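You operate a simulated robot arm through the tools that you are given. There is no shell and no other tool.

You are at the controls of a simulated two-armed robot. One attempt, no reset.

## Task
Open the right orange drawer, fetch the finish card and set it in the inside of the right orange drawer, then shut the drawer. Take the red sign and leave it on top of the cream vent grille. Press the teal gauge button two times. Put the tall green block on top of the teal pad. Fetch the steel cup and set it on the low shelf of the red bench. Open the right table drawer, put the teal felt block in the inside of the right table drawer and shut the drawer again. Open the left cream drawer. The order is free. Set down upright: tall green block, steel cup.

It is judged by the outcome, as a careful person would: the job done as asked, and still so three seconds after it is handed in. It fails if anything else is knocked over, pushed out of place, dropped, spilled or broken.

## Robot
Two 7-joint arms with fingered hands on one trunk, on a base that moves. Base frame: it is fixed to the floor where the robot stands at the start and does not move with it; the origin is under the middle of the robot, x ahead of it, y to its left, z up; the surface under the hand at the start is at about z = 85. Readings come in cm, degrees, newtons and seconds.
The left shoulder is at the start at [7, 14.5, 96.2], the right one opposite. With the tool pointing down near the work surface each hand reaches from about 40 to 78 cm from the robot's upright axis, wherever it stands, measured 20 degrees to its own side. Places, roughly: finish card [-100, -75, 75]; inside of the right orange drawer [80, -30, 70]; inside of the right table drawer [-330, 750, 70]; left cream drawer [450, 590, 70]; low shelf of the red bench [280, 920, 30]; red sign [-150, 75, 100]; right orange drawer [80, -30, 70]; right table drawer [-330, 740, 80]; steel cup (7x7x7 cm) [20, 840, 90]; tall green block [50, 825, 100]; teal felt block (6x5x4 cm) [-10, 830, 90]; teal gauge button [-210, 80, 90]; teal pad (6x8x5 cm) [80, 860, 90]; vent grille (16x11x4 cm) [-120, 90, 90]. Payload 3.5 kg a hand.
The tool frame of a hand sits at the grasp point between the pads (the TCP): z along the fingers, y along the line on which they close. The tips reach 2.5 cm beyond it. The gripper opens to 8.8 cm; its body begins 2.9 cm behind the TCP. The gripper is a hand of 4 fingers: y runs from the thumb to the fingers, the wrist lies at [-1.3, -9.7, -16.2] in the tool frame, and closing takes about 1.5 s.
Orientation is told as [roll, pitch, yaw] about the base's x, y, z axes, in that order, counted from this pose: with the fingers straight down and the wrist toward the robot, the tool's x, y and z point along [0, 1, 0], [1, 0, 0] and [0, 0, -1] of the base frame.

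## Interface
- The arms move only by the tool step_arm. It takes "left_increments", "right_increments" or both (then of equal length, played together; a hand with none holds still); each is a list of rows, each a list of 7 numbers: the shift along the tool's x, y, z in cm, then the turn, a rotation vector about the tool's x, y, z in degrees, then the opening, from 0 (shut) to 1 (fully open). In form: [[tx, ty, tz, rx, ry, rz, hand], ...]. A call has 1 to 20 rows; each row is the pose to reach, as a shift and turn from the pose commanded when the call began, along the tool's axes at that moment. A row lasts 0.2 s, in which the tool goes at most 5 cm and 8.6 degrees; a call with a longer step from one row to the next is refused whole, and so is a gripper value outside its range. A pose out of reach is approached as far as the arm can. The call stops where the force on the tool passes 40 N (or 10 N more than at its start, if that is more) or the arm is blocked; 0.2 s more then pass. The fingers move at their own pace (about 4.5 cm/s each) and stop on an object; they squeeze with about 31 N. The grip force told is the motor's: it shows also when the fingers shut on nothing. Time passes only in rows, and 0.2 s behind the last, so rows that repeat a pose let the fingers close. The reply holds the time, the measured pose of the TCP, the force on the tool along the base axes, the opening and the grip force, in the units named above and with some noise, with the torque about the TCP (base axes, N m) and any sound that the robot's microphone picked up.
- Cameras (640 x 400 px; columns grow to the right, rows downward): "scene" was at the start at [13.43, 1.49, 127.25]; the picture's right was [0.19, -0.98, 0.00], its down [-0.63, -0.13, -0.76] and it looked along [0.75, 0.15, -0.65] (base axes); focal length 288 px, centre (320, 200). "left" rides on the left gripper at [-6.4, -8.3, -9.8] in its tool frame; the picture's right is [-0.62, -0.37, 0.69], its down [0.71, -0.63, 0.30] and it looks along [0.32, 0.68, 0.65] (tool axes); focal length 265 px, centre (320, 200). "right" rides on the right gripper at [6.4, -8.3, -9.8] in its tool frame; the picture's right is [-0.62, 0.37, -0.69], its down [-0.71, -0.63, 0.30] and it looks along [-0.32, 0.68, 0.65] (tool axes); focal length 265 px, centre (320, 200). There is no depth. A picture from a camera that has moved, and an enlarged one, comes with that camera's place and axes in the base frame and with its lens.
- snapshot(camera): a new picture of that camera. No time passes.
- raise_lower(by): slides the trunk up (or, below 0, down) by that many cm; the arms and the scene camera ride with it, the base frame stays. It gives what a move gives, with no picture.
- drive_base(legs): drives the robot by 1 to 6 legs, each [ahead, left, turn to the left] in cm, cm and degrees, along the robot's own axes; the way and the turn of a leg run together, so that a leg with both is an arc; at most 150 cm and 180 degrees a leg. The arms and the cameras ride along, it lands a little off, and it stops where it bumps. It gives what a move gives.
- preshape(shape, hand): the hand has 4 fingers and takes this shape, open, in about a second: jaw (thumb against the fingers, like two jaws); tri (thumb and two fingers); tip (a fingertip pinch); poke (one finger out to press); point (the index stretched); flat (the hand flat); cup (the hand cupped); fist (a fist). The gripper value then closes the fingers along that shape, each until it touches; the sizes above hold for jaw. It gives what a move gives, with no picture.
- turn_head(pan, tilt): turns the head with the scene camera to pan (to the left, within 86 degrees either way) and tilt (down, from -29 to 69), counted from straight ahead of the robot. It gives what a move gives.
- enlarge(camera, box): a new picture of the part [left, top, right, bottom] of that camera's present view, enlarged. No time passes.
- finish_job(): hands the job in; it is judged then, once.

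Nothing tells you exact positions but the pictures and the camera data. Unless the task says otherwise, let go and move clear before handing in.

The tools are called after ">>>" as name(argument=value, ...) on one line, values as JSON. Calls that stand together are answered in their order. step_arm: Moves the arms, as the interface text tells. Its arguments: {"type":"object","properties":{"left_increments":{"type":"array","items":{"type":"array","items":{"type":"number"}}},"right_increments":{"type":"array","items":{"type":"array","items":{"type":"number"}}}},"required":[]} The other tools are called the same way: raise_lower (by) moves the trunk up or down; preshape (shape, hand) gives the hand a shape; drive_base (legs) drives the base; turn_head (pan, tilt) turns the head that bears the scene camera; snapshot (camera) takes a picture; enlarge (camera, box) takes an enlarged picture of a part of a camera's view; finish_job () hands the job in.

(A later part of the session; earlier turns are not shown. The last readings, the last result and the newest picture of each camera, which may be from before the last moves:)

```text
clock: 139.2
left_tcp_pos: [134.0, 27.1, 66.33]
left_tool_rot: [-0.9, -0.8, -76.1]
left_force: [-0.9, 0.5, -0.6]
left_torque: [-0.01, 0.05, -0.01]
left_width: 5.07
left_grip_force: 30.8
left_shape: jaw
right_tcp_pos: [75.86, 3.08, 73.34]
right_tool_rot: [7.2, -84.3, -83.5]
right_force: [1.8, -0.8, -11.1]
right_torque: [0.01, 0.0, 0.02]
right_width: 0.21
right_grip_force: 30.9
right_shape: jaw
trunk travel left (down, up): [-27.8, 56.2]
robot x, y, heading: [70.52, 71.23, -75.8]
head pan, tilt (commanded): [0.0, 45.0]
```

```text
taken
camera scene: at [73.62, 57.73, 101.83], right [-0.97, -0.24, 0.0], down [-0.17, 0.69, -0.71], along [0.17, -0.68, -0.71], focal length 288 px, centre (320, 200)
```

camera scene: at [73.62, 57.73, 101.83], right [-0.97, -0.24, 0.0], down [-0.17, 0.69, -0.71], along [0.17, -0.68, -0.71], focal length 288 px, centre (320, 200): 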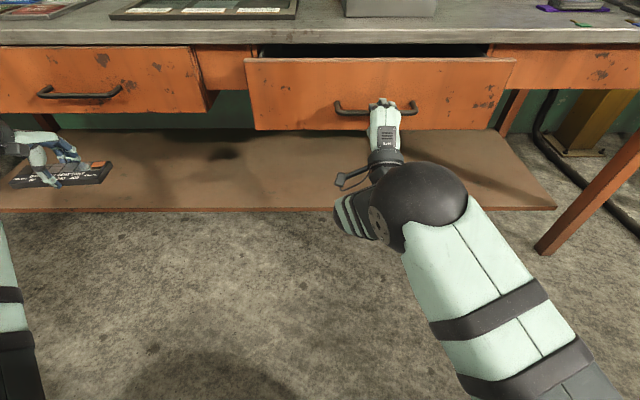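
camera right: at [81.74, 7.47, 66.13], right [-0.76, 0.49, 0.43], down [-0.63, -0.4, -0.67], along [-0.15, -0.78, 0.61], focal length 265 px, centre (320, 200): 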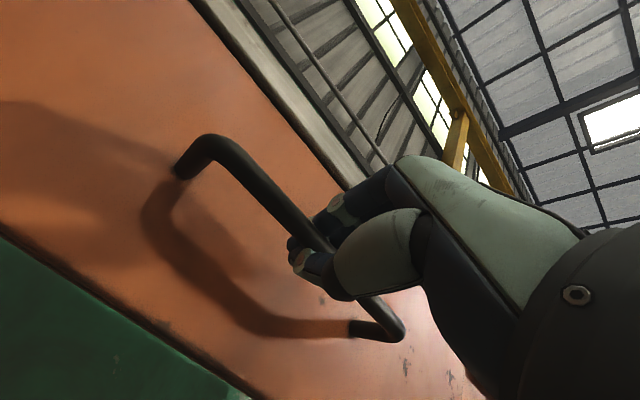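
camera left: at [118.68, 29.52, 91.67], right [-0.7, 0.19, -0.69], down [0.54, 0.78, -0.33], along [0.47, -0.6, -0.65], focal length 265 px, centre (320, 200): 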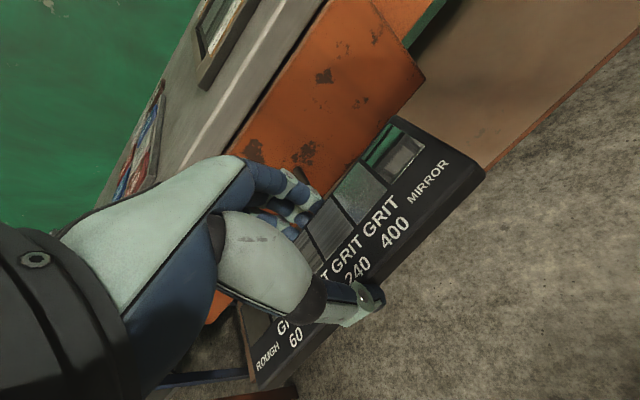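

The drawer is coming out. I'll pull it another 18 cm.

>>> drive_base(legs=[[-18, 0, 0]])

>>> snapshot(camera="scene")

```text
clock: 140.7
left_tcp_pos: [129.62, 44.44, 66.34]
left_tool_rot: [-0.8, -0.7, -76.0]
left_force: [0.6, 0.7, -0.9]
left_torque: [0.01, 0.04, -0.02]
left_width: 5.09
left_grip_force: 31.1
left_shape: jaw
right_tcp_pos: [71.62, 20.46, 73.19]
right_tool_rot: [7.7, -84.2, -84.0]
right_force: [-4.0, -2.7, -9.8]
right_torque: [0.06, 0.05, 0.02]
right_width: 0.18
right_grip_force: 30.7
right_shape: jaw
trunk travel left (down, up): [-27.8, 56.2]
robot x, y, heading: [66.09, 88.06, -75.6]
head pan, tilt (commanded): [0.0, 45.0]
```

```text
taken
camera scene: at [69.16, 75.09, 101.83], right [-0.97, -0.25, 0.0], down [-0.17, 0.69, -0.71], along [0.17, -0.68, -0.71], focal length 288 px, centre (320, 200)
```

scene: 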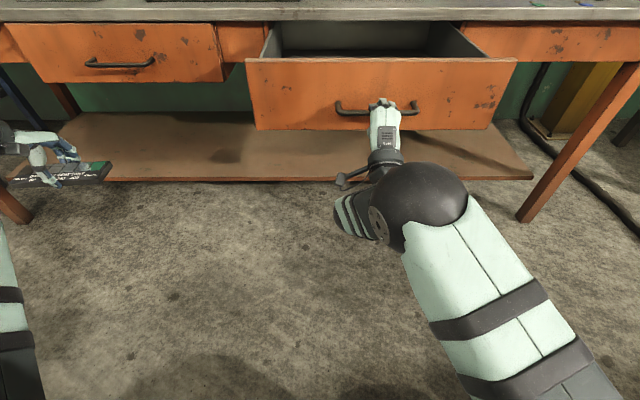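

The drawer is open about 26 cm, which is plenty. I'll let go of the bar and draw the right hand back.

>>> step_arm(right_increments=[[0, 0, 0, 0, 0, 0, 0.5], [0, 0, 0, 0, 0, 0, 1], [0, 0, 0, 0, 0, 0, 1], [0, 0, 0, 0, 0, 0, 1], [0, 0, 0, 0, 0, 0, 1], [0, 0, 0, 0, 0, 0, 1], [0, 0, -1.5, 0, 0, 0, 1], [0, 0, -3, 0, 0, 0, 1], [0, 0, -4.5, 0, 0, 0, 1], [0, 0, -6, 0, 0, 0, 1], [0, 0, -6, 0, 0, 0, 1]])

>>> snapshot(camera="right")

>>> snapshot(camera="scene")

```text
clock: 143.1
left_tcp_pos: [129.77, 44.6, 66.32]
left_tool_rot: [-0.8, -0.9, -76.0]
left_force: [0.0, 0.2, -0.2]
left_torque: [-0.04, -0.01, 0.02]
left_width: 5.09
left_grip_force: 30.7
left_shape: jaw
right_tcp_pos: [71.65, 20.54, 73.3]
right_tool_rot: [7.5, -84.4, -83.6]
right_force: [-0.3, -0.4, -0.4]
right_torque: [0.01, 0.0, 0.01]
right_width: 8.76
right_grip_force: 0.1
right_shape: jaw
right hand out of reach, approached as far as the arm can: row 7, 8, 9, 10, 11
trunk travel left (down, up): [-27.8, 56.2]
robot x, y, heading: [65.61, 88.5, -75.7]
head pan, tilt (commanded): [0.0, 45.0]
```

```text
taken
camera right: at [75.48, 32.51, 66.24], right [-0.76, 0.49, 0.43], down [-0.63, -0.4, -0.67], along [-0.15, -0.78, 0.61], focal length 265 px, centre (320, 200)
```

right: 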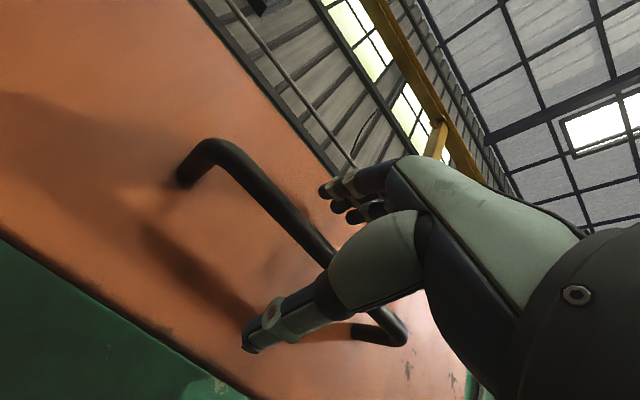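

```text
taken
camera scene: at [69.22, 75.28, 101.86], right [-0.97, -0.25, 0.0], down [-0.17, 0.69, -0.71], along [0.17, -0.69, -0.71], focal length 288 px, centre (320, 200)
```

scene: 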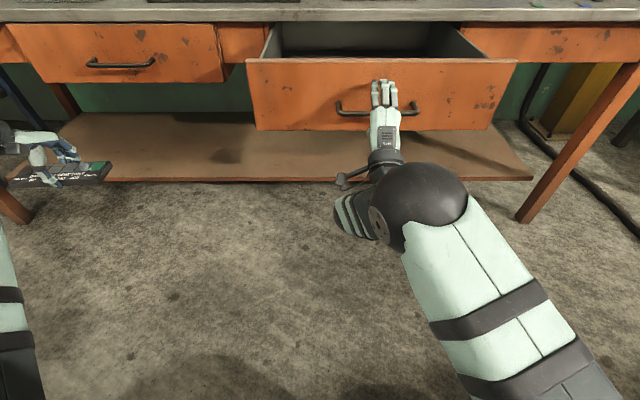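

The arm can't fold any further back at this pose, so I'll back the base 4.5 cm to clear the bar; the table behind me still has room.

>>> drive_base(legs=[[-4.5, 0, 0]])

>>> snapshot(camera="right")

>>> snapshot(camera="scene")

```text
clock: 144.0
left_tcp_pos: [129.49, 46.3, 66.47]
left_tool_rot: [-0.9, -0.7, -75.8]
left_force: [0.2, 0.7, -0.7]
left_torque: [0.01, 0.02, 0.0]
left_width: 5.05
left_grip_force: 30.8
left_shape: jaw
right_tcp_pos: [71.52, 22.18, 73.41]
right_tool_rot: [7.1, -84.4, -83.2]
right_force: [0.2, -0.3, -0.4]
right_torque: [-0.01, 0.01, 0.02]
right_width: 8.77
right_grip_force: 0.0
right_shape: jaw
trunk travel left (down, up): [-27.8, 56.2]
robot x, y, heading: [65.68, 90.02, -75.4]
head pan, tilt (commanded): [0.0, 45.0]
stopped in leg 1: the robot was blocked; the commanded pose is now the measured one
```

```text
taken
camera right: at [75.19, 34.12, 66.28], right [-0.76, 0.49, 0.43], down [-0.63, -0.4, -0.67], along [-0.15, -0.78, 0.61], focal length 265 px, centre (320, 200)
```

right: 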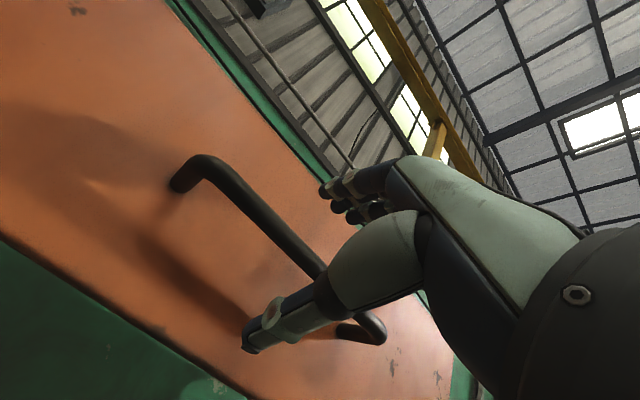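

```text
taken
camera scene: at [68.88, 76.88, 101.85], right [-0.97, -0.25, 0.0], down [-0.18, 0.69, -0.71], along [0.18, -0.68, -0.71], focal length 288 px, centre (320, 200)
```

scene: 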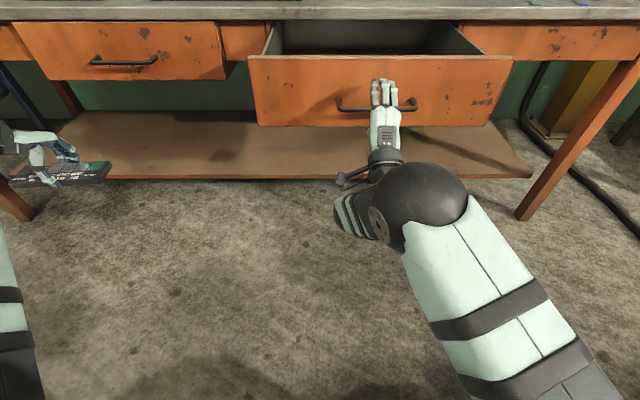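

The base touched the table behind (it stopped itself). The handle is a flat U, with my fingers above and thumb below it, so I'll ease the base forward a hair and slide the hand sideways to the right past the handle's end.

>>> step_arm(right_increments=[[-1.5, 0, 0, 0, 0, 0, 1], [-3, 0, 0, 0, 0, 0, 1], [-4.5, 0, 0, 0, 0, 0, 1], [-6, 0, 0, 0, 0, 0, 1], [-6, 0, 0, 0, 0, 0, 1]])

>>> snapshot(camera="right")

```text
clock: 145.2
left_tcp_pos: [129.45, 46.49, 66.48]
left_tool_rot: [-0.8, -0.9, -75.9]
left_force: [0.5, -0.2, -1.6]
left_torque: [0.04, 0.01, -0.02]
left_width: 5.09
left_grip_force: 30.7
left_shape: jaw
right_tcp_pos: [65.44, 20.72, 73.42]
right_tool_rot: [7.3, -84.4, -83.2]
right_force: [0.5, -0.2, -0.1]
right_torque: [0.02, 0.02, 0.02]
right_width: 8.74
right_grip_force: 0.0
right_shape: jaw
trunk travel left (down, up): [-27.8, 56.2]
robot x, y, heading: [65.23, 89.56, -75.9]
head pan, tilt (commanded): [0.0, 45.0]
```

```text
taken
camera right: at [69.27, 32.66, 66.31], right [-0.76, 0.48, 0.43], down [-0.63, -0.4, -0.67], along [-0.15, -0.78, 0.61], focal length 265 px, centre (320, 200)
```

right: 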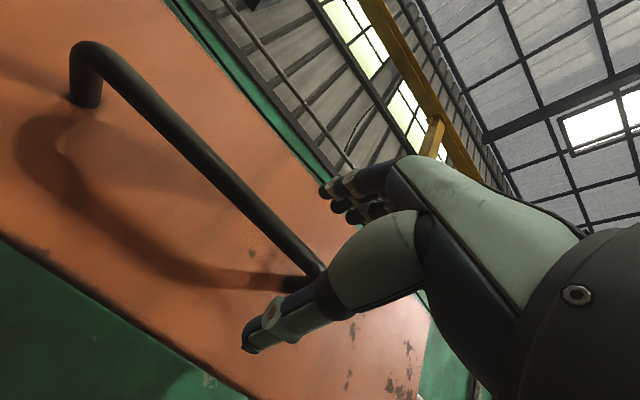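

Sliding right works. I'll go 7 cm more and draw back at the same time.

>>> step_arm(right_increments=[[-2, 0, 0, 0, 0, 0, 1], [-4, 0, 0, 0, 0, 0, 1], [-6, 0, 0, 0, 0, 0, 1], [-8, 0, 0, 0, 0, 0, 1], [-9, 0, -1.5, 0, 0, 0, 1], [-10, 0, -3, 0, 0, 0, 1], [-11, 0, -4, 0, 0, 0, 1], [-11, 0, -4, 0, 0, 0, 1]])

>>> snapshot(camera="right")

>>> snapshot(camera="scene")

```text
clock: 147.0
left_tcp_pos: [129.49, 46.43, 66.37]
left_tool_rot: [-0.9, -1.1, -75.9]
left_force: [-0.6, 0.4, -1.3]
left_torque: [-0.03, 0.02, -0.02]
left_width: 5.06
left_grip_force: 31.5
left_shape: jaw
right_tcp_pos: [55.09, 19.36, 74.48]
right_tool_rot: [7.3, -84.4, -83.6]
right_force: [-0.2, -0.2, 0.3]
right_torque: [-0.03, -0.03, 0.0]
right_width: 8.78
right_grip_force: 0.0
right_shape: jaw
right hand out of reach, approached as far as the arm can: row 5, 6, 7, 8
trunk travel left (down, up): [-27.8, 56.2]
robot x, y, heading: [65.5, 89.98, -75.3]
head pan, tilt (commanded): [0.0, 45.0]
```

```text
taken
camera right: at [58.89, 31.24, 67.29], right [-0.76, 0.49, 0.43], down [-0.63, -0.4, -0.67], along [-0.15, -0.78, 0.61], focal length 265 px, centre (320, 200)
```

right: 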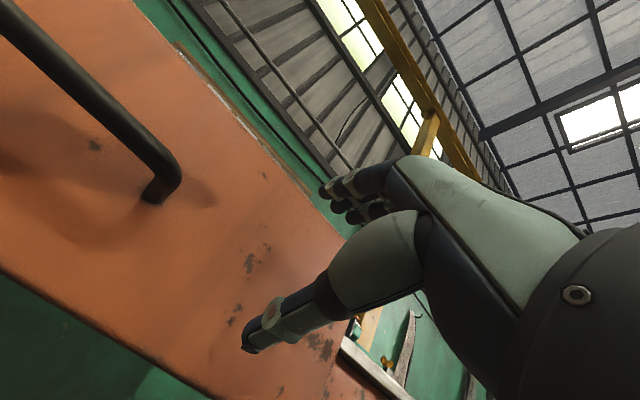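

```text
taken
camera scene: at [68.85, 76.91, 101.86], right [-0.97, -0.25, 0.0], down [-0.18, 0.69, -0.71], along [0.18, -0.68, -0.71], focal length 288 px, centre (320, 200)
```

scene: 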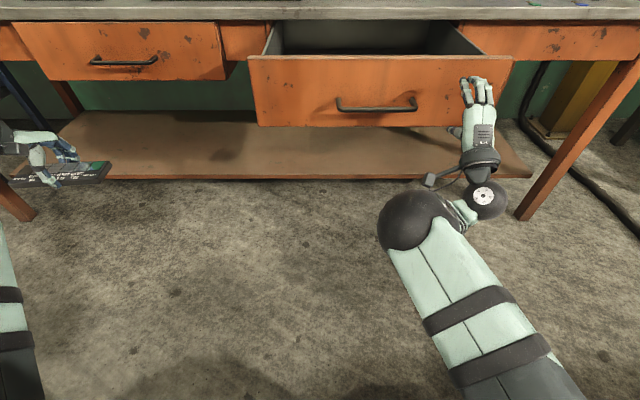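

The right hand is clear of the handle. I'll raise the trunk, turn the right hand back to its rest pose, then move in to place the card.

>>> raise_lower(by=27)

>>> step_arm(right_increments=[[0, 0, 0, 8, 0, 0, 1], [0, 0, 0, 16, 0, 0, 1], [0, 0, 0, 24, 0, 0, 1], [0, 0, 0, 32, 0, 0, 1], [0, 0, 0, 40, 0, 0, 1], [-2, 0, -1, 48, 0, 0, 1], [-4, 0, -3, 56, 0, 0, 1], [-6, 0, -5, 64, 0, 0, 1], [-8, 0, -7, 72, 0, 0, 1], [-9, 0, -9, 80, 0, 0, 1], [-10, 0, -11, 84.4, 0, 0, 1], [-10, 0, -11, 84.4, 0, 0, 1]])

>>> snapshot(camera="scene")

```text
clock: 149.8
left_tcp_pos: [129.46, 46.3, 93.36]
left_tool_rot: [-0.9, -1.0, -75.9]
left_force: [-0.1, -0.2, -0.7]
left_torque: [-0.01, 0.0, 0.02]
left_width: 5.07
left_grip_force: 31.2
left_shape: jaw
right_tcp_pos: [55.1, 19.31, 101.38]
right_tool_rot: [7.2, -84.4, -83.4]
right_force: [0.3, 0.3, 0.5]
right_torque: [0.0, -0.02, -0.03]
right_width: 8.77
right_grip_force: 0.1
right_shape: jaw
trunk travel left (down, up): [-54.8, 29.2]
robot x, y, heading: [65.65, 89.74, -75.6]
head pan, tilt (commanded): [0.0, 45.0]
```

```text
clock: 152.4
left_tcp_pos: [129.57, 46.39, 93.41]
left_tool_rot: [-0.8, -1.1, -75.9]
left_force: [-0.1, 0.3, -0.6]
left_torque: [0.04, 0.03, -0.02]
left_width: 5.09
left_grip_force: 31.0
left_shape: jaw
right_tcp_pos: [42.65, 27.52, 102.45]
right_tool_rot: [0.7, 0.1, -76.1]
right_force: [1.3, -0.2, 0.6]
right_torque: [0.01, 0.02, -0.02]
right_width: 8.77
right_grip_force: 0.1
right_shape: jaw
right hand out of reach, approached as far as the arm can: row 2, 3
trunk travel left (down, up): [-54.8, 29.2]
robot x, y, heading: [65.57, 89.76, -75.5]
head pan, tilt (commanded): [0.0, 45.0]
```

```text
taken
camera scene: at [68.89, 76.87, 128.85], right [-0.97, -0.25, 0.0], down [-0.18, 0.69, -0.71], along [0.18, -0.68, -0.71], focal length 288 px, centre (320, 200)
```

scene: 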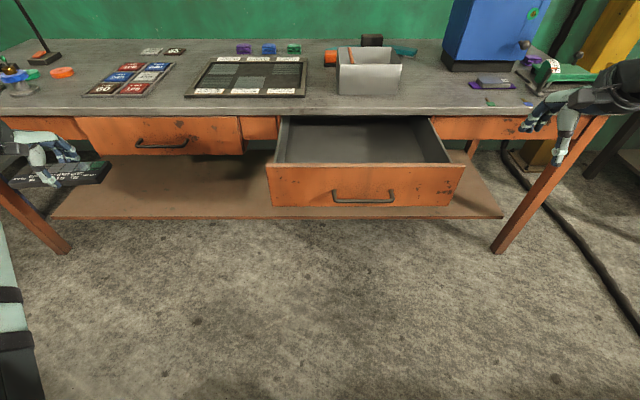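

The drawer is open and empty. I'll move forward and a little right so that the left hand can reach into it.

>>> drive_base(legs=[[2, -22, 0], [21, 0, 0]])

>>> turn_head(pan=5, tilt=50)

>>> snapshot(camera="scene")

```text
clock: 155.3
left_tcp_pos: [113.76, 18.68, 93.53]
left_tool_rot: [-0.9, -1.0, -75.8]
left_force: [-1.0, -0.7, -1.5]
left_torque: [0.01, -0.02, 0.0]
left_width: 5.08
left_grip_force: 30.9
left_shape: jaw
right_tcp_pos: [26.95, -0.37, 102.52]
right_tool_rot: [0.7, 0.1, -76.2]
right_force: [0.5, -0.5, -0.1]
right_torque: [-0.01, -0.03, -0.03]
right_width: 8.77
right_grip_force: 0.0
right_shape: jaw
trunk travel left (down, up): [-54.8, 29.2]
robot x, y, heading: [49.85, 62.0, -75.4]
head pan, tilt (commanded): [0.0, 45.0]
```

```text
clock: 156.0
left_tcp_pos: [113.7, 18.65, 93.4]
left_tool_rot: [-0.9, -1.0, -75.7]
left_force: [-0.9, -0.2, -1.4]
left_torque: [-0.01, 0.03, -0.01]
left_width: 5.11
left_grip_force: 30.9
left_shape: jaw
right_tcp_pos: [27.02, -0.39, 102.43]
right_tool_rot: [0.8, 0.0, -76.3]
right_force: [-0.2, -0.1, -0.5]
right_torque: [0.0, 0.0, -0.03]
right_width: 8.8
right_grip_force: 0.0
right_shape: jaw
trunk travel left (down, up): [-54.8, 29.2]
robot x, y, heading: [50.02, 62.4, -75.5]
head pan, tilt (commanded): [5.0, 50.0]
```

```text
taken
camera scene: at [53.63, 49.74, 128.16], right [-0.94, -0.33, 0.0], down [-0.25, 0.72, -0.64], along [0.21, -0.61, -0.77], focal length 288 px, centre (320, 200)
```

scene: 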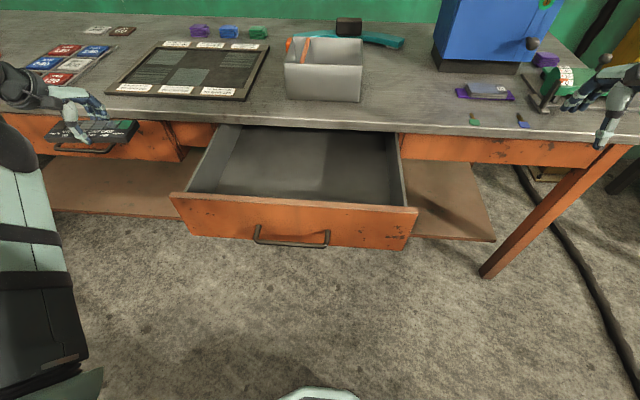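

The drawer's open area spans u≈51–97 between its front wall (v≈-4) and the bench edge (v≈-26). I'll bring the card over the middle of it.

>>> step_arm(left_increments=[[-3.1, 0.6, 0, 0.3, 0.3, 0, 0], [-6.2, 1.2, 0, 0.6, 0.6, 0, 0], [-9.3, 1.7, 0, 1, 0.9, 0, 0], [-12.4, 2.3, 0, 1, 0.9, 0, 0], [-15.5, 2.9, 0, 1, 0.9, 0, 0], [-18.6, 3.5, 0, 1, 0.9, 0, 0], [-21.7, 4.1, 0, 1, 0.9, 0, 0], [-24.8, 4.6, 0, 1, 0.9, 0, 0], [-27.9, 5.2, 0, 1, 0.9, 0, 0], [-31, 5.8, 0, 1, 0.9, 0, 0], [-34, 6.3, 0, 1, 0.9, 0, 0], [-36.7, 6.8, 0, 1, 0.9, 0, 0], [-36.7, 6.8, 0, 1, 0.9, 0, 0]])

>>> snapshot(camera="scene")

>>> snapshot(camera="left")

```text
clock: 158.8
left_tcp_pos: [80.43, 3.06, 93.69]
left_tool_rot: [-0.4, 0.4, -75.3]
left_force: [-0.2, -0.1, -1.2]
left_torque: [0.03, 0.01, 0.04]
left_width: 5.08
left_grip_force: 30.8
left_shape: jaw
right_tcp_pos: [27.01, -0.28, 102.41]
right_tool_rot: [0.7, 0.0, -76.3]
right_force: [-0.1, -0.2, 0.4]
right_torque: [-0.03, 0.01, -0.01]
right_width: 8.78
right_grip_force: 0.0
right_shape: jaw
trunk travel left (down, up): [-54.8, 29.2]
robot x, y, heading: [49.68, 61.85, -75.5]
head pan, tilt (commanded): [5.0, 50.0]
```

```text
taken
camera scene: at [53.61, 49.79, 128.17], right [-0.94, -0.33, 0.0], down [-0.25, 0.72, -0.64], along [0.21, -0.61, -0.77], focal length 288 px, centre (320, 200)
```

scene: 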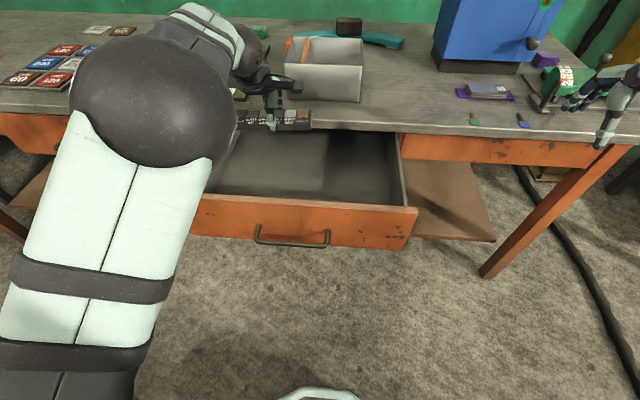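

```text
taken
camera left: at [72.26, 9.52, 103.62], right [-0.7, 0.2, -0.68], down [0.53, 0.79, -0.31], along [0.48, -0.58, -0.66], focal length 265 px, centre (320, 200)
```

left: 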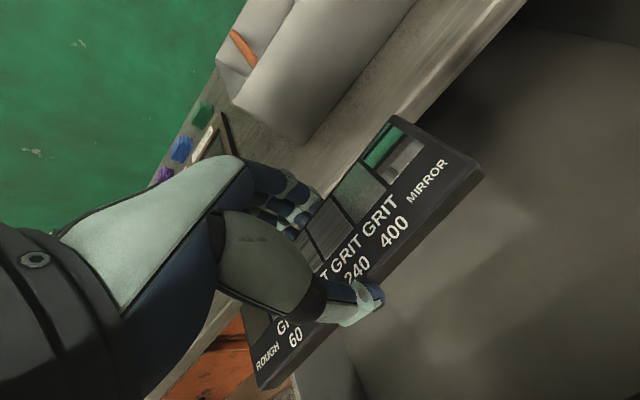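

The card is centred over the drawer (v≈-17). I'll lower it in.

>>> step_arm(left_increments=[[0, 0, 3, 0, 0, 0, 0], [0, 0, 6, 0, 0, 0, 0], [0, 0, 9, 0, 0, 0, 0], [0, 0, 12, 0, 0, 0, 0], [0, 0, 15, 0, 0, 0, 0], [0, 0, 17.5, 0, 0, 0, 0], [0, 0, 17.5, 0, 0, 0, 0]])

>>> snapshot(camera="scene")

>>> snapshot(camera="left")

```text
clock: 160.4
left_tcp_pos: [79.72, 3.09, 76.55]
left_tool_rot: [0.0, 0.0, -75.8]
left_force: [-0.3, -0.5, -0.7]
left_torque: [-0.01, 0.01, -0.04]
left_width: 5.07
left_grip_force: 31.5
left_shape: jaw
right_tcp_pos: [26.95, -0.37, 102.47]
right_tool_rot: [0.7, -0.1, -76.3]
right_force: [0.4, -0.6, 0.0]
right_torque: [-0.01, -0.01, 0.03]
right_width: 8.77
right_grip_force: 0.1
right_shape: jaw
trunk travel left (down, up): [-54.8, 29.2]
robot x, y, heading: [49.96, 62.38, -75.4]
head pan, tilt (commanded): [5.0, 50.0]
```

```text
taken
camera scene: at [53.57, 49.81, 128.17], right [-0.94, -0.33, 0.0], down [-0.25, 0.72, -0.64], along [0.21, -0.61, -0.77], focal length 288 px, centre (320, 200)
```

scene: 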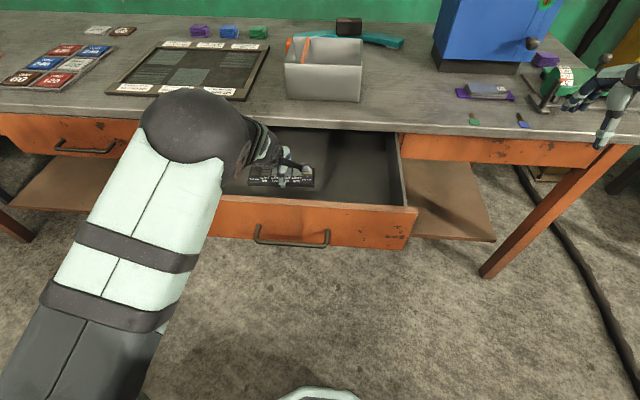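

```text
taken
camera left: at [71.64, 9.83, 86.35], right [-0.69, 0.2, -0.69], down [0.54, 0.79, -0.3], along [0.48, -0.58, -0.65], focal length 265 px, centre (320, 200)
```

left: 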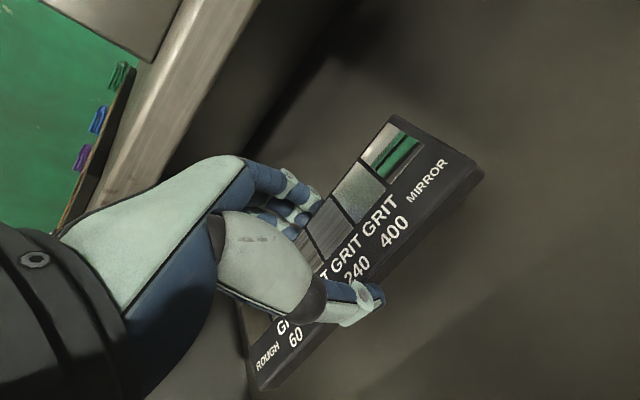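

Going in well, no contact yet. I'll lower further toward the drawer bottom in small steps.

>>> step_arm(left_increments=[[0, 0, 1.5, 0, 0, 0, 0], [0, 0, 3, 0, 0, 0, 0], [0, 0, 4, 0, 0, 0, 0], [0, 0, 4.5, 0, 0, 0, 0], [0, 0, 4.5, 0, 0, 0, 0]])

>>> snapshot(camera="left")

>>> enlarge(camera="scene", box=[190, 110, 430, 260])

```text
clock: 161.6
left_tcp_pos: [79.72, 3.08, 72.18]
left_tool_rot: [0.0, 0.0, -75.8]
left_force: [0.1, -0.4, -1.1]
left_torque: [0.0, 0.0, 0.02]
left_width: 5.06
left_grip_force: 31.4
left_shape: jaw
right_tcp_pos: [26.91, -0.33, 102.49]
right_tool_rot: [0.7, 0.0, -76.3]
right_force: [-0.4, 0.5, -0.7]
right_torque: [0.02, 0.0, -0.01]
right_width: 8.76
right_grip_force: 0.1
right_shape: jaw
trunk travel left (down, up): [-54.8, 29.2]
robot x, y, heading: [49.79, 61.98, -75.6]
head pan, tilt (commanded): [5.0, 50.0]
```

```text
taken
camera left: at [71.66, 9.7, 81.94], right [-0.69, 0.21, -0.69], down [0.54, 0.79, -0.3], along [0.48, -0.58, -0.65], focal length 265 px, centre (320, 200)
```

left: 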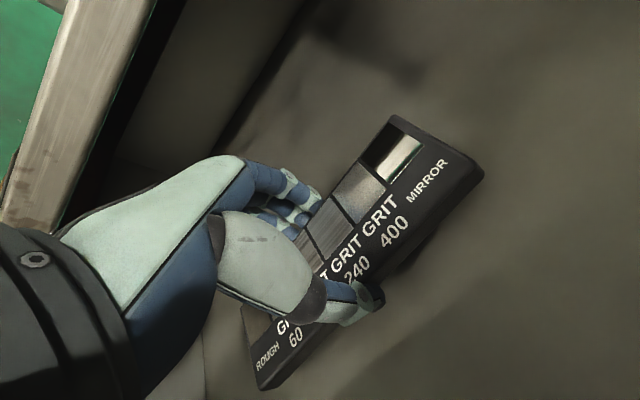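

```text
2.67 times, centred on (310, 185) of scene
camera zoom: at [53.59, 49.77, 128.17], right [-0.94, -0.33, 0.0], down [-0.25, 0.72, -0.64], along [0.21, -0.61, -0.77], focal length 769 px, centre (347, 240)
```

zoom: 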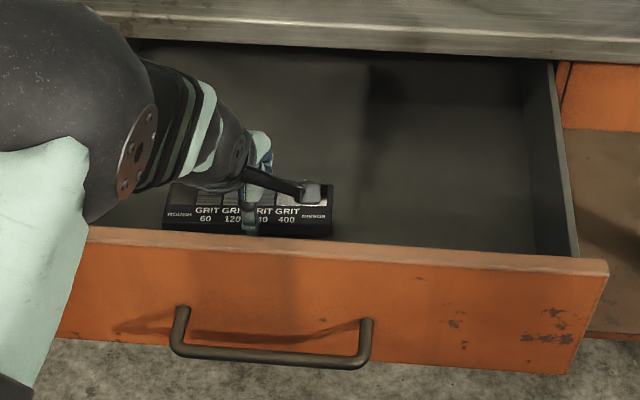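

Still no contact. I'll continue down in small steps.

>>> step_arm(left_increments=[[0, 0, 0.4, 0, 0, 0, 0], [0, 0, 0.8, 0, 0, 0, 0], [0, 0, 1.1, 0, 0, 0, 0], [0, 0, 1.1, 0, 0, 0, 0]])

>>> snapshot(camera="left")

```text
clock: 162.6
left_tcp_pos: [79.75, 3.03, 70.97]
left_tool_rot: [0.0, 0.1, -76.0]
left_force: [0.9, 1.3, -1.0]
left_torque: [0.03, 0.03, 0.0]
left_width: 5.04
left_grip_force: 30.9
left_shape: jaw
right_tcp_pos: [26.89, -0.32, 102.38]
right_tool_rot: [0.8, 0.0, -76.3]
right_force: [0.2, -0.1, -0.6]
right_torque: [0.0, 0.03, -0.01]
right_width: 8.79
right_grip_force: 0.0
right_shape: jaw
trunk travel left (down, up): [-54.8, 29.2]
robot x, y, heading: [49.49, 62.01, -75.8]
head pan, tilt (commanded): [5.0, 50.0]
```

```text
taken
camera left: at [71.61, 9.67, 80.86], right [-0.69, 0.21, -0.69], down [0.54, 0.79, -0.3], along [0.48, -0.58, -0.65], focal length 265 px, centre (320, 200)
```

left: 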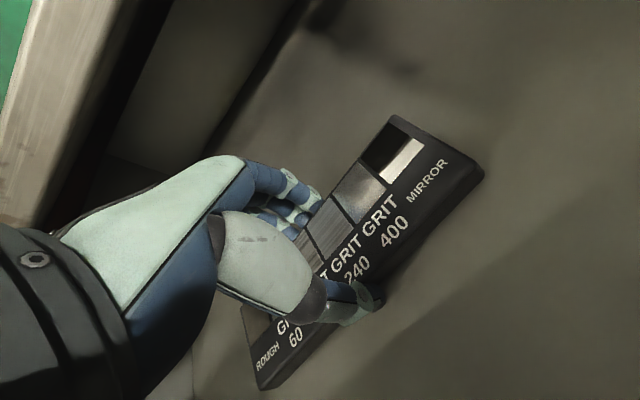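

>>> step_arm(left_increments=[[0, 0, 0.3, 0, 0, 0, 0], [0, 0, 0.6, 0, 0, 0, 0], [0, 0, 0.9, 0, 0, 0, 0], [0, 0, 0.9, 0, 0, 0, 0]])

>>> snapshot(camera="left")

```text
clock: 163.6
left_tcp_pos: [79.72, 3.12, 70.74]
left_tool_rot: [0.1, -0.6, -75.8]
left_force: [1.4, -2.1, 28.9]
left_torque: [0.79, 0.26, -0.08]
left_width: 5.03
left_grip_force: 30.7
left_shape: jaw
right_tcp_pos: [26.73, 0.0, 102.61]
right_tool_rot: [0.8, -0.2, -76.2]
right_force: [0.7, -0.3, 0.7]
right_torque: [0.01, -0.02, 0.02]
right_width: 8.78
right_grip_force: 0.2
right_shape: jaw
trunk travel left (down, up): [-54.8, 29.2]
robot x, y, heading: [49.87, 61.87, -75.7]
head pan, tilt (commanded): [5.0, 50.0]
```

```text
taken
camera left: at [71.57, 9.85, 80.49], right [-0.69, 0.2, -0.7], down [0.54, 0.78, -0.31], along [0.48, -0.59, -0.64], focal length 265 px, centre (320, 200)
```

left: 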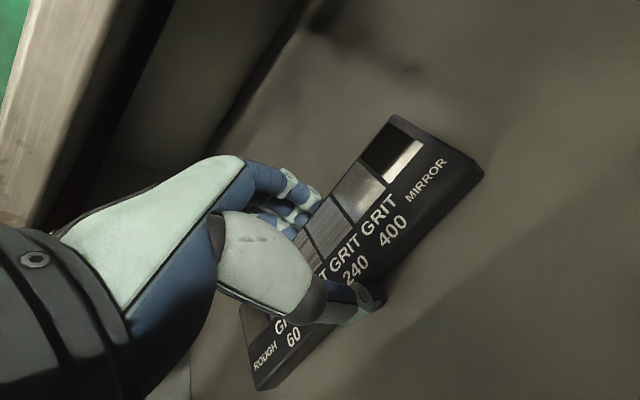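

Contact with the drawer bottom. I'll relieve the pressure, open the hand, and rise out.

>>> step_arm(left_increments=[[0, 0, -0.5, 0, 0, 0, 0], [0, 0, -0.6, 0, 0, 0, 0.3], [0, 0, -0.6, 0, 0, 0, 0.7], [0, 0, -0.6, 0, 0, 0, 1], [0, 0, -0.6, 0, 0, 0, 1], [0, 0, -0.6, 0, 0, 0, 1], [0, 0, -0.6, 0, 0, 0, 1]])

>>> snapshot(camera="left")

```text
clock: 165.2
left_tcp_pos: [79.78, 3.17, 70.78]
left_tool_rot: [0.0, 0.1, -75.9]
left_force: [0.5, 0.9, 4.1]
left_torque: [-0.12, -0.08, -0.01]
left_width: 8.69
left_grip_force: 0.0
left_shape: jaw
right_tcp_pos: [26.76, -0.31, 102.46]
right_tool_rot: [0.7, -0.1, -76.2]
right_force: [-0.2, 0.0, -0.5]
right_torque: [-0.04, 0.05, 0.01]
right_width: 8.8
right_grip_force: 0.0
right_shape: jaw
trunk travel left (down, up): [-54.8, 29.2]
robot x, y, heading: [49.42, 62.41, -75.6]
head pan, tilt (commanded): [5.0, 50.0]
```

```text
taken
camera left: at [71.61, 9.83, 80.57], right [-0.69, 0.21, -0.69], down [0.54, 0.79, -0.3], along [0.48, -0.58, -0.65], focal length 265 px, centre (320, 200)
```

left: 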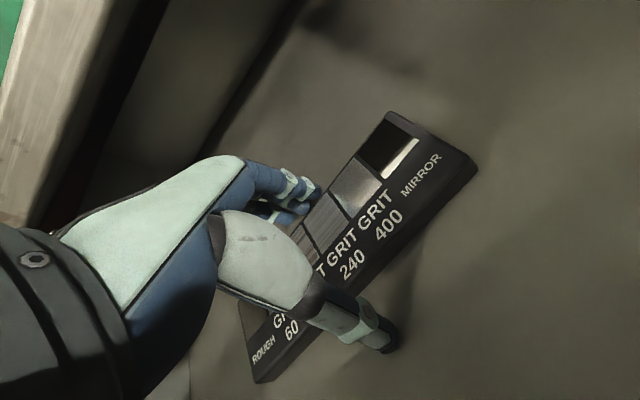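

Released; the card rests on the drawer bottom. I'll lift the hand straight up and out.

>>> step_arm(left_increments=[[0, 0, -1.5, 0, 0, 0, 1], [0, 0, -4, 0, 0, 0, 1], [0, 0, -7, 0, 0, 0, 1], [0, 0, -10, 0, 0, 0, 1], [0, 0, -13, 0, 0, 0, 1], [0, 0, -16, 0, 0, 0, 1], [0, 0, -19, 0, 0, 0, 1], [0, 0, -22, 0, 0, 0, 1], [0, 0, -25, 0, 0, 0, 1], [0, 0, -25, 0, 0, 0, 1]])

>>> snapshot(camera="left")

>>> snapshot(camera="scene")

```text
clock: 167.4
left_tcp_pos: [79.79, 3.2, 95.82]
left_tool_rot: [0.0, -0.1, -75.7]
left_force: [0.8, 0.1, -0.4]
left_torque: [-0.02, 0.01, 0.0]
left_width: 8.76
left_grip_force: 0.0
left_shape: jaw
right_tcp_pos: [26.89, -0.36, 102.4]
right_tool_rot: [0.7, 0.0, -76.1]
right_force: [-1.1, -0.1, -0.2]
right_torque: [-0.02, -0.01, -0.02]
right_width: 8.77
right_grip_force: 0.1
right_shape: jaw
trunk travel left (down, up): [-54.8, 29.2]
robot x, y, heading: [49.81, 61.84, -75.7]
head pan, tilt (commanded): [5.0, 50.0]
```

```text
taken
camera left: at [71.64, 9.85, 105.67], right [-0.69, 0.21, -0.69], down [0.54, 0.79, -0.3], along [0.48, -0.58, -0.65], focal length 265 px, centre (320, 200)
```

left: 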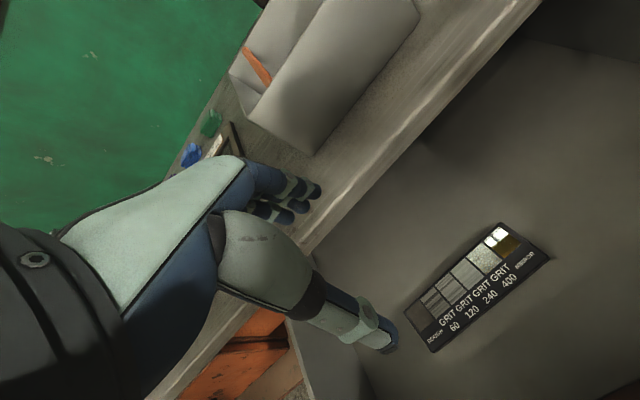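

```text
taken
camera scene: at [53.6, 49.75, 128.16], right [-0.94, -0.33, 0.0], down [-0.25, 0.72, -0.64], along [0.21, -0.61, -0.77], focal length 288 px, centre (320, 200)
```

scene: 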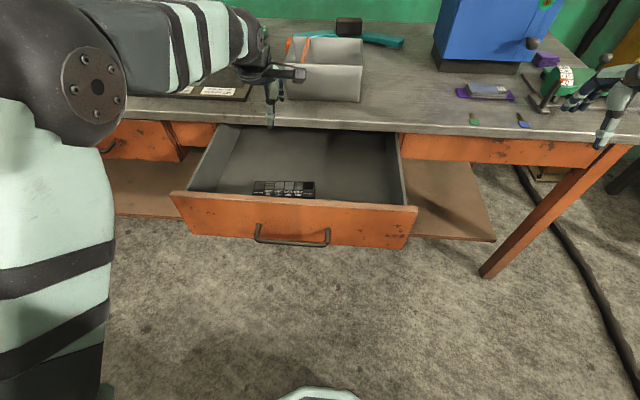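

The card lies in the drawer. To shut it, I'll back off, hold the closed left hand slanting forward in front of the panel left of the handle, and push by driving ahead.

>>> drive_base(legs=[[-17, 0, 0]])

>>> step_arm(left_increments=[[1.7, -1, 0, -8.3, 0, 0, 0.5], [3.4, -2, 0, -16.6, 0, 0, 0], [5.1, -3, 0, -25, 0, 0, 0], [6.8, -4, 0, -33.3, 0, 0, 0], [8.5, -5, 0, -41.6, 0, 0, 0], [10.2, -6, 0, -50, 0, 0, 0], [10.2, -6, 0, -50, 0, 0, 0]])

>>> snapshot(camera="scene")

```text
clock: 168.8
left_tcp_pos: [75.57, 19.6, 95.75]
left_tool_rot: [0.1, 0.0, -76.0]
left_force: [0.5, -0.4, -0.4]
left_torque: [0.01, 0.0, 0.0]
left_width: 8.75
left_grip_force: 0.1
left_shape: jaw
right_tcp_pos: [22.68, 16.07, 102.46]
right_tool_rot: [0.7, -0.1, -76.2]
right_force: [-0.4, 0.1, 0.9]
right_torque: [0.01, 0.0, -0.01]
right_width: 8.75
right_grip_force: 0.1
right_shape: jaw
trunk travel left (down, up): [-54.8, 29.2]
robot x, y, heading: [45.35, 78.72, -75.9]
head pan, tilt (commanded): [5.0, 50.0]
```

```text
clock: 170.4
left_tcp_pos: [83.78, 27.92, 95.91]
left_tool_rot: [0.0, -50.1, -75.9]
left_force: [-0.1, 0.6, 0.8]
left_torque: [0.0, -0.01, -0.02]
left_width: 0.0
left_grip_force: 30.8
left_shape: jaw
right_tcp_pos: [22.55, 15.97, 102.41]
right_tool_rot: [0.8, 0.0, -76.2]
right_force: [0.5, 0.4, -0.3]
right_torque: [-0.02, -0.01, -0.01]
right_width: 8.76
right_grip_force: 0.0
right_shape: jaw
trunk travel left (down, up): [-54.8, 29.2]
robot x, y, heading: [45.44, 78.77, -75.4]
head pan, tilt (commanded): [5.0, 50.0]
```

```text
taken
camera scene: at [49.29, 66.15, 128.17], right [-0.94, -0.33, 0.0], down [-0.25, 0.72, -0.64], along [0.21, -0.61, -0.77], focal length 288 px, centre (320, 200)
```

scene: 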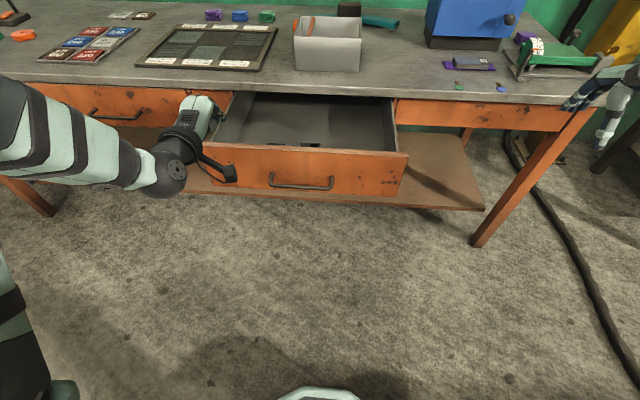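

The hand is in front of the panel, left of the handle. I'll lower it straight down to panel height.

>>> step_arm(left_increments=[[0, -2.6, 2.2, 0, 0, 0, 0], [0, -5.2, 4.4, 0, 0, 0, 0], [0, -7.8, 6.6, 0, 0, 0, 0], [0, -10.4, 8.8, 0, 0, 0, 0], [0, -13, 11, 0, 0, 0, 0], [0, -15.7, 13.2, 0, 0, 0, 0], [0, -15.7, 13.2, 0, 0, 0, 0]])

>>> snapshot(camera="scene")

>>> snapshot(camera="left")

```text
clock: 172.1
left_tcp_pos: [84.03, 28.07, 75.22]
left_tool_rot: [0.0, -50.0, -76.0]
left_force: [-0.7, -0.3, 1.3]
left_torque: [-0.01, 0.01, -0.02]
left_width: 0.02
left_grip_force: 31.6
left_shape: jaw
right_tcp_pos: [22.71, 16.18, 102.4]
right_tool_rot: [0.7, -0.1, -76.2]
right_force: [-0.2, 0.2, 0.8]
right_torque: [0.01, 0.0, 0.02]
right_width: 8.78
right_grip_force: 0.2
right_shape: jaw
trunk travel left (down, up): [-54.8, 29.2]
robot x, y, heading: [45.47, 78.1, -75.7]
head pan, tilt (commanded): [5.0, 50.0]
```

```text
taken
camera scene: at [49.34, 66.19, 128.18], right [-0.94, -0.33, 0.0], down [-0.25, 0.72, -0.64], along [0.21, -0.61, -0.77], focal length 288 px, centre (320, 200)
```

scene: 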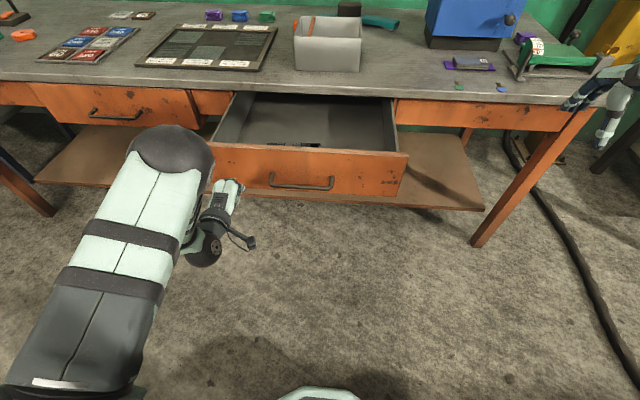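

```text
taken
camera left: at [74.8, 39.14, 75.18], right [-0.53, -0.44, -0.73], down [0.65, 0.34, -0.68], along [0.54, -0.83, 0.1], focal length 265 px, centre (320, 200)
```

left: 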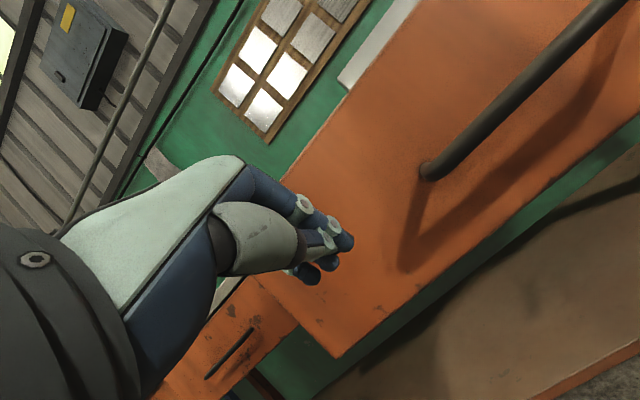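

The closed hand faces the panel beside the handle. I'll drive ahead 22 cm to push the drawer most of the way.

>>> drive_base(legs=[[22, 0, 0]])

>>> snapshot(camera="scene")

>>> snapshot(camera="left")

```text
clock: 173.8
left_tcp_pos: [89.5, 6.52, 75.26]
left_tool_rot: [0.0, -49.9, -76.0]
left_force: [1.0, 0.1, 0.9]
left_torque: [0.0, -0.03, -0.03]
left_width: 0.01
left_grip_force: 30.9
left_shape: jaw
right_tcp_pos: [28.04, -5.43, 102.47]
right_tool_rot: [0.7, 0.1, -76.2]
right_force: [0.0, -0.2, -0.2]
right_torque: [0.01, 0.03, -0.01]
right_width: 8.78
right_grip_force: 0.0
right_shape: jaw
trunk travel left (down, up): [-54.8, 29.2]
robot x, y, heading: [50.94, 56.91, -75.7]
head pan, tilt (commanded): [5.0, 50.0]
```

```text
taken
camera scene: at [54.86, 44.6, 128.17], right [-0.94, -0.33, 0.0], down [-0.25, 0.72, -0.64], along [0.21, -0.61, -0.77], focal length 288 px, centre (320, 200)
```

scene: 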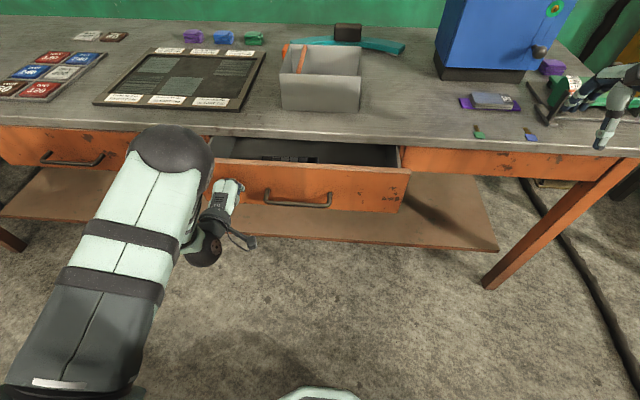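

```text
taken
camera left: at [80.28, 17.54, 75.19], right [-0.53, -0.44, -0.73], down [0.65, 0.34, -0.68], along [0.54, -0.83, 0.1], focal length 265 px, centre (320, 200)
```

left: 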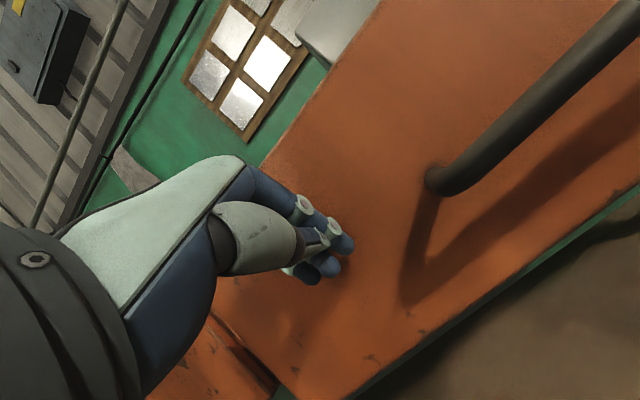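

The drawer slides in smoothly; about 10 cm remain. I'll push on.

>>> drive_base(legs=[[8, 0, 0]])

>>> snapshot(camera="scene")

>>> snapshot(camera="left")

```text
clock: 174.8
left_tcp_pos: [91.36, -1.36, 75.22]
left_tool_rot: [-0.1, -50.0, -76.1]
left_force: [-0.1, 0.2, -0.4]
left_torque: [-0.02, 0.05, -0.02]
left_width: 0.0
left_grip_force: 31.2
left_shape: jaw
right_tcp_pos: [29.97, -13.1, 102.34]
right_tool_rot: [0.7, 0.0, -76.5]
right_force: [-0.5, -0.1, 0.0]
right_torque: [0.03, 0.0, 0.02]
right_width: 8.77
right_grip_force: 0.1
right_shape: jaw
trunk travel left (down, up): [-54.8, 29.2]
robot x, y, heading: [52.98, 49.14, -75.9]
head pan, tilt (commanded): [5.0, 50.0]
```

```text
taken
camera scene: at [56.81, 36.81, 128.16], right [-0.94, -0.33, 0.0], down [-0.25, 0.72, -0.64], along [0.21, -0.61, -0.77], focal length 288 px, centre (320, 200)
```

scene: 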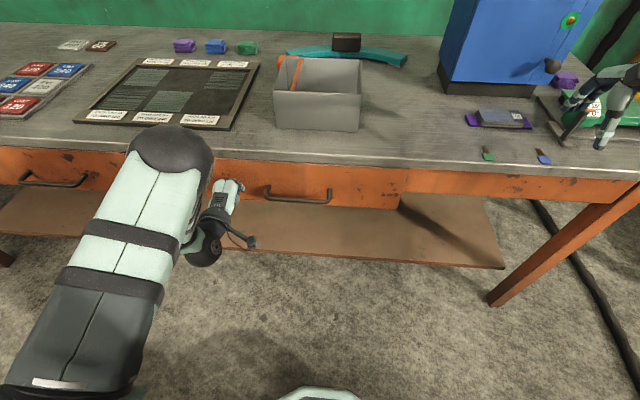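

```text
taken
camera left: at [82.2, 9.74, 75.18], right [-0.53, -0.43, -0.73], down [0.65, 0.34, -0.68], along [0.54, -0.83, 0.1], focal length 265 px, centre (320, 200)
```

left: 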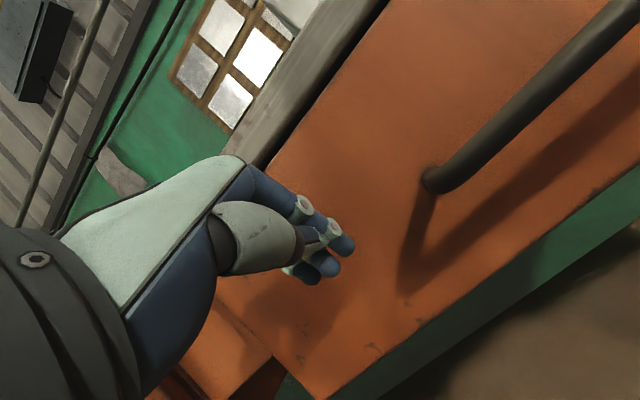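

Nearly closed, about 2 cm left. I'll push in small increments.

>>> drive_base(legs=[[1.8, 0, 0]])

>>> snapshot(camera="left")

>>> enlarge(camera="scene", box=[180, 130, 440, 260])

```text
clock: 175.6
left_tcp_pos: [91.9, -2.96, 75.33]
left_tool_rot: [0.0, -50.0, -76.0]
left_force: [-1.6, 4.8, 0.4]
left_torque: [-0.01, -0.04, 0.01]
left_width: 0.0
left_grip_force: 31.4
left_shape: jaw
right_tcp_pos: [30.36, -14.88, 102.43]
right_tool_rot: [0.7, 0.0, -76.4]
right_force: [-0.4, -0.1, 0.3]
right_torque: [0.02, -0.03, -0.02]
right_width: 8.76
right_grip_force: 0.1
right_shape: jaw
trunk travel left (down, up): [-54.8, 29.2]
robot x, y, heading: [53.37, 47.14, -75.7]
head pan, tilt (commanded): [5.0, 50.0]
```

```text
taken
camera left: at [82.62, 8.08, 75.25], right [-0.53, -0.44, -0.73], down [0.65, 0.34, -0.68], along [0.54, -0.83, 0.1], focal length 265 px, centre (320, 200)
```

left: 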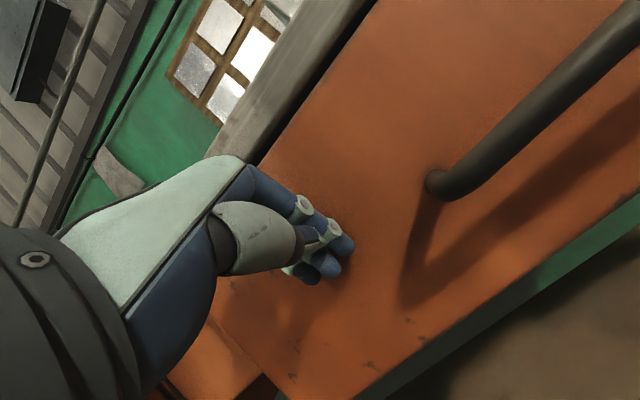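

```text
2.46 times, centred on (310, 195) of scene
camera zoom: at [57.21, 35.2, 128.18], right [-0.94, -0.33, 0.0], down [-0.25, 0.72, -0.64], along [0.21, -0.61, -0.77], focal length 710 px, centre (345, 212)
```

zoom: 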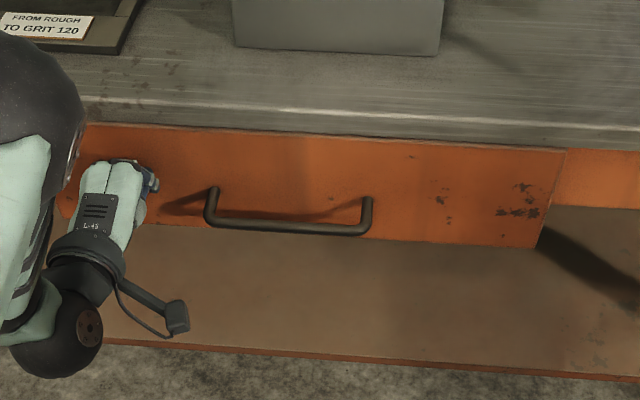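

Resistance has appeared (about 5 N). One more small nudge to be sure that it's fully shut.

>>> drive_base(legs=[[0.8, 0, 0]])

>>> snapshot(camera="left")

```text
clock: 176.5
left_tcp_pos: [91.83, -2.97, 74.92]
left_tool_rot: [-0.4, -49.4, -75.4]
left_force: [-6.0, 16.0, 5.0]
left_torque: [-0.04, -0.03, -0.09]
left_width: 0.0
left_grip_force: 30.9
left_shape: jaw
right_tcp_pos: [30.62, -15.42, 102.59]
right_tool_rot: [0.9, -0.3, -76.2]
right_force: [0.3, -0.4, 0.2]
right_torque: [0.0, 0.01, -0.03]
right_width: 8.79
right_grip_force: 0.1
right_shape: jaw
trunk travel left (down, up): [-54.8, 29.2]
robot x, y, heading: [53.62, 46.5, -75.8]
head pan, tilt (commanded): [5.0, 50.0]
stopped in leg 1: the force on the tool passed its limit at 41 N (the readings are from after the stop); the commanded pose is now the measured one
```

```text
taken
camera left: at [82.62, 8.06, 75.11], right [-0.53, -0.43, -0.73], down [0.65, 0.35, -0.68], along [0.55, -0.83, 0.09], focal length 265 px, centre (320, 200)
```

left: 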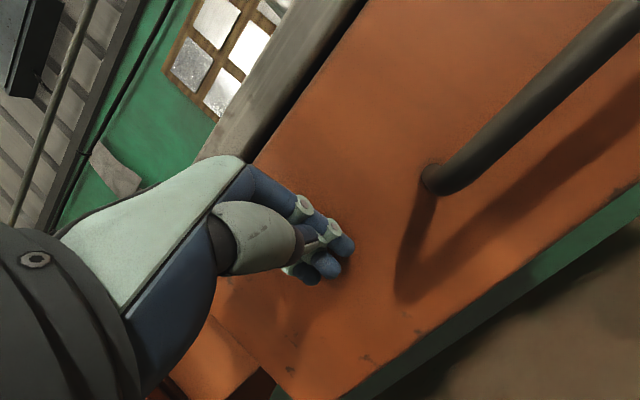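

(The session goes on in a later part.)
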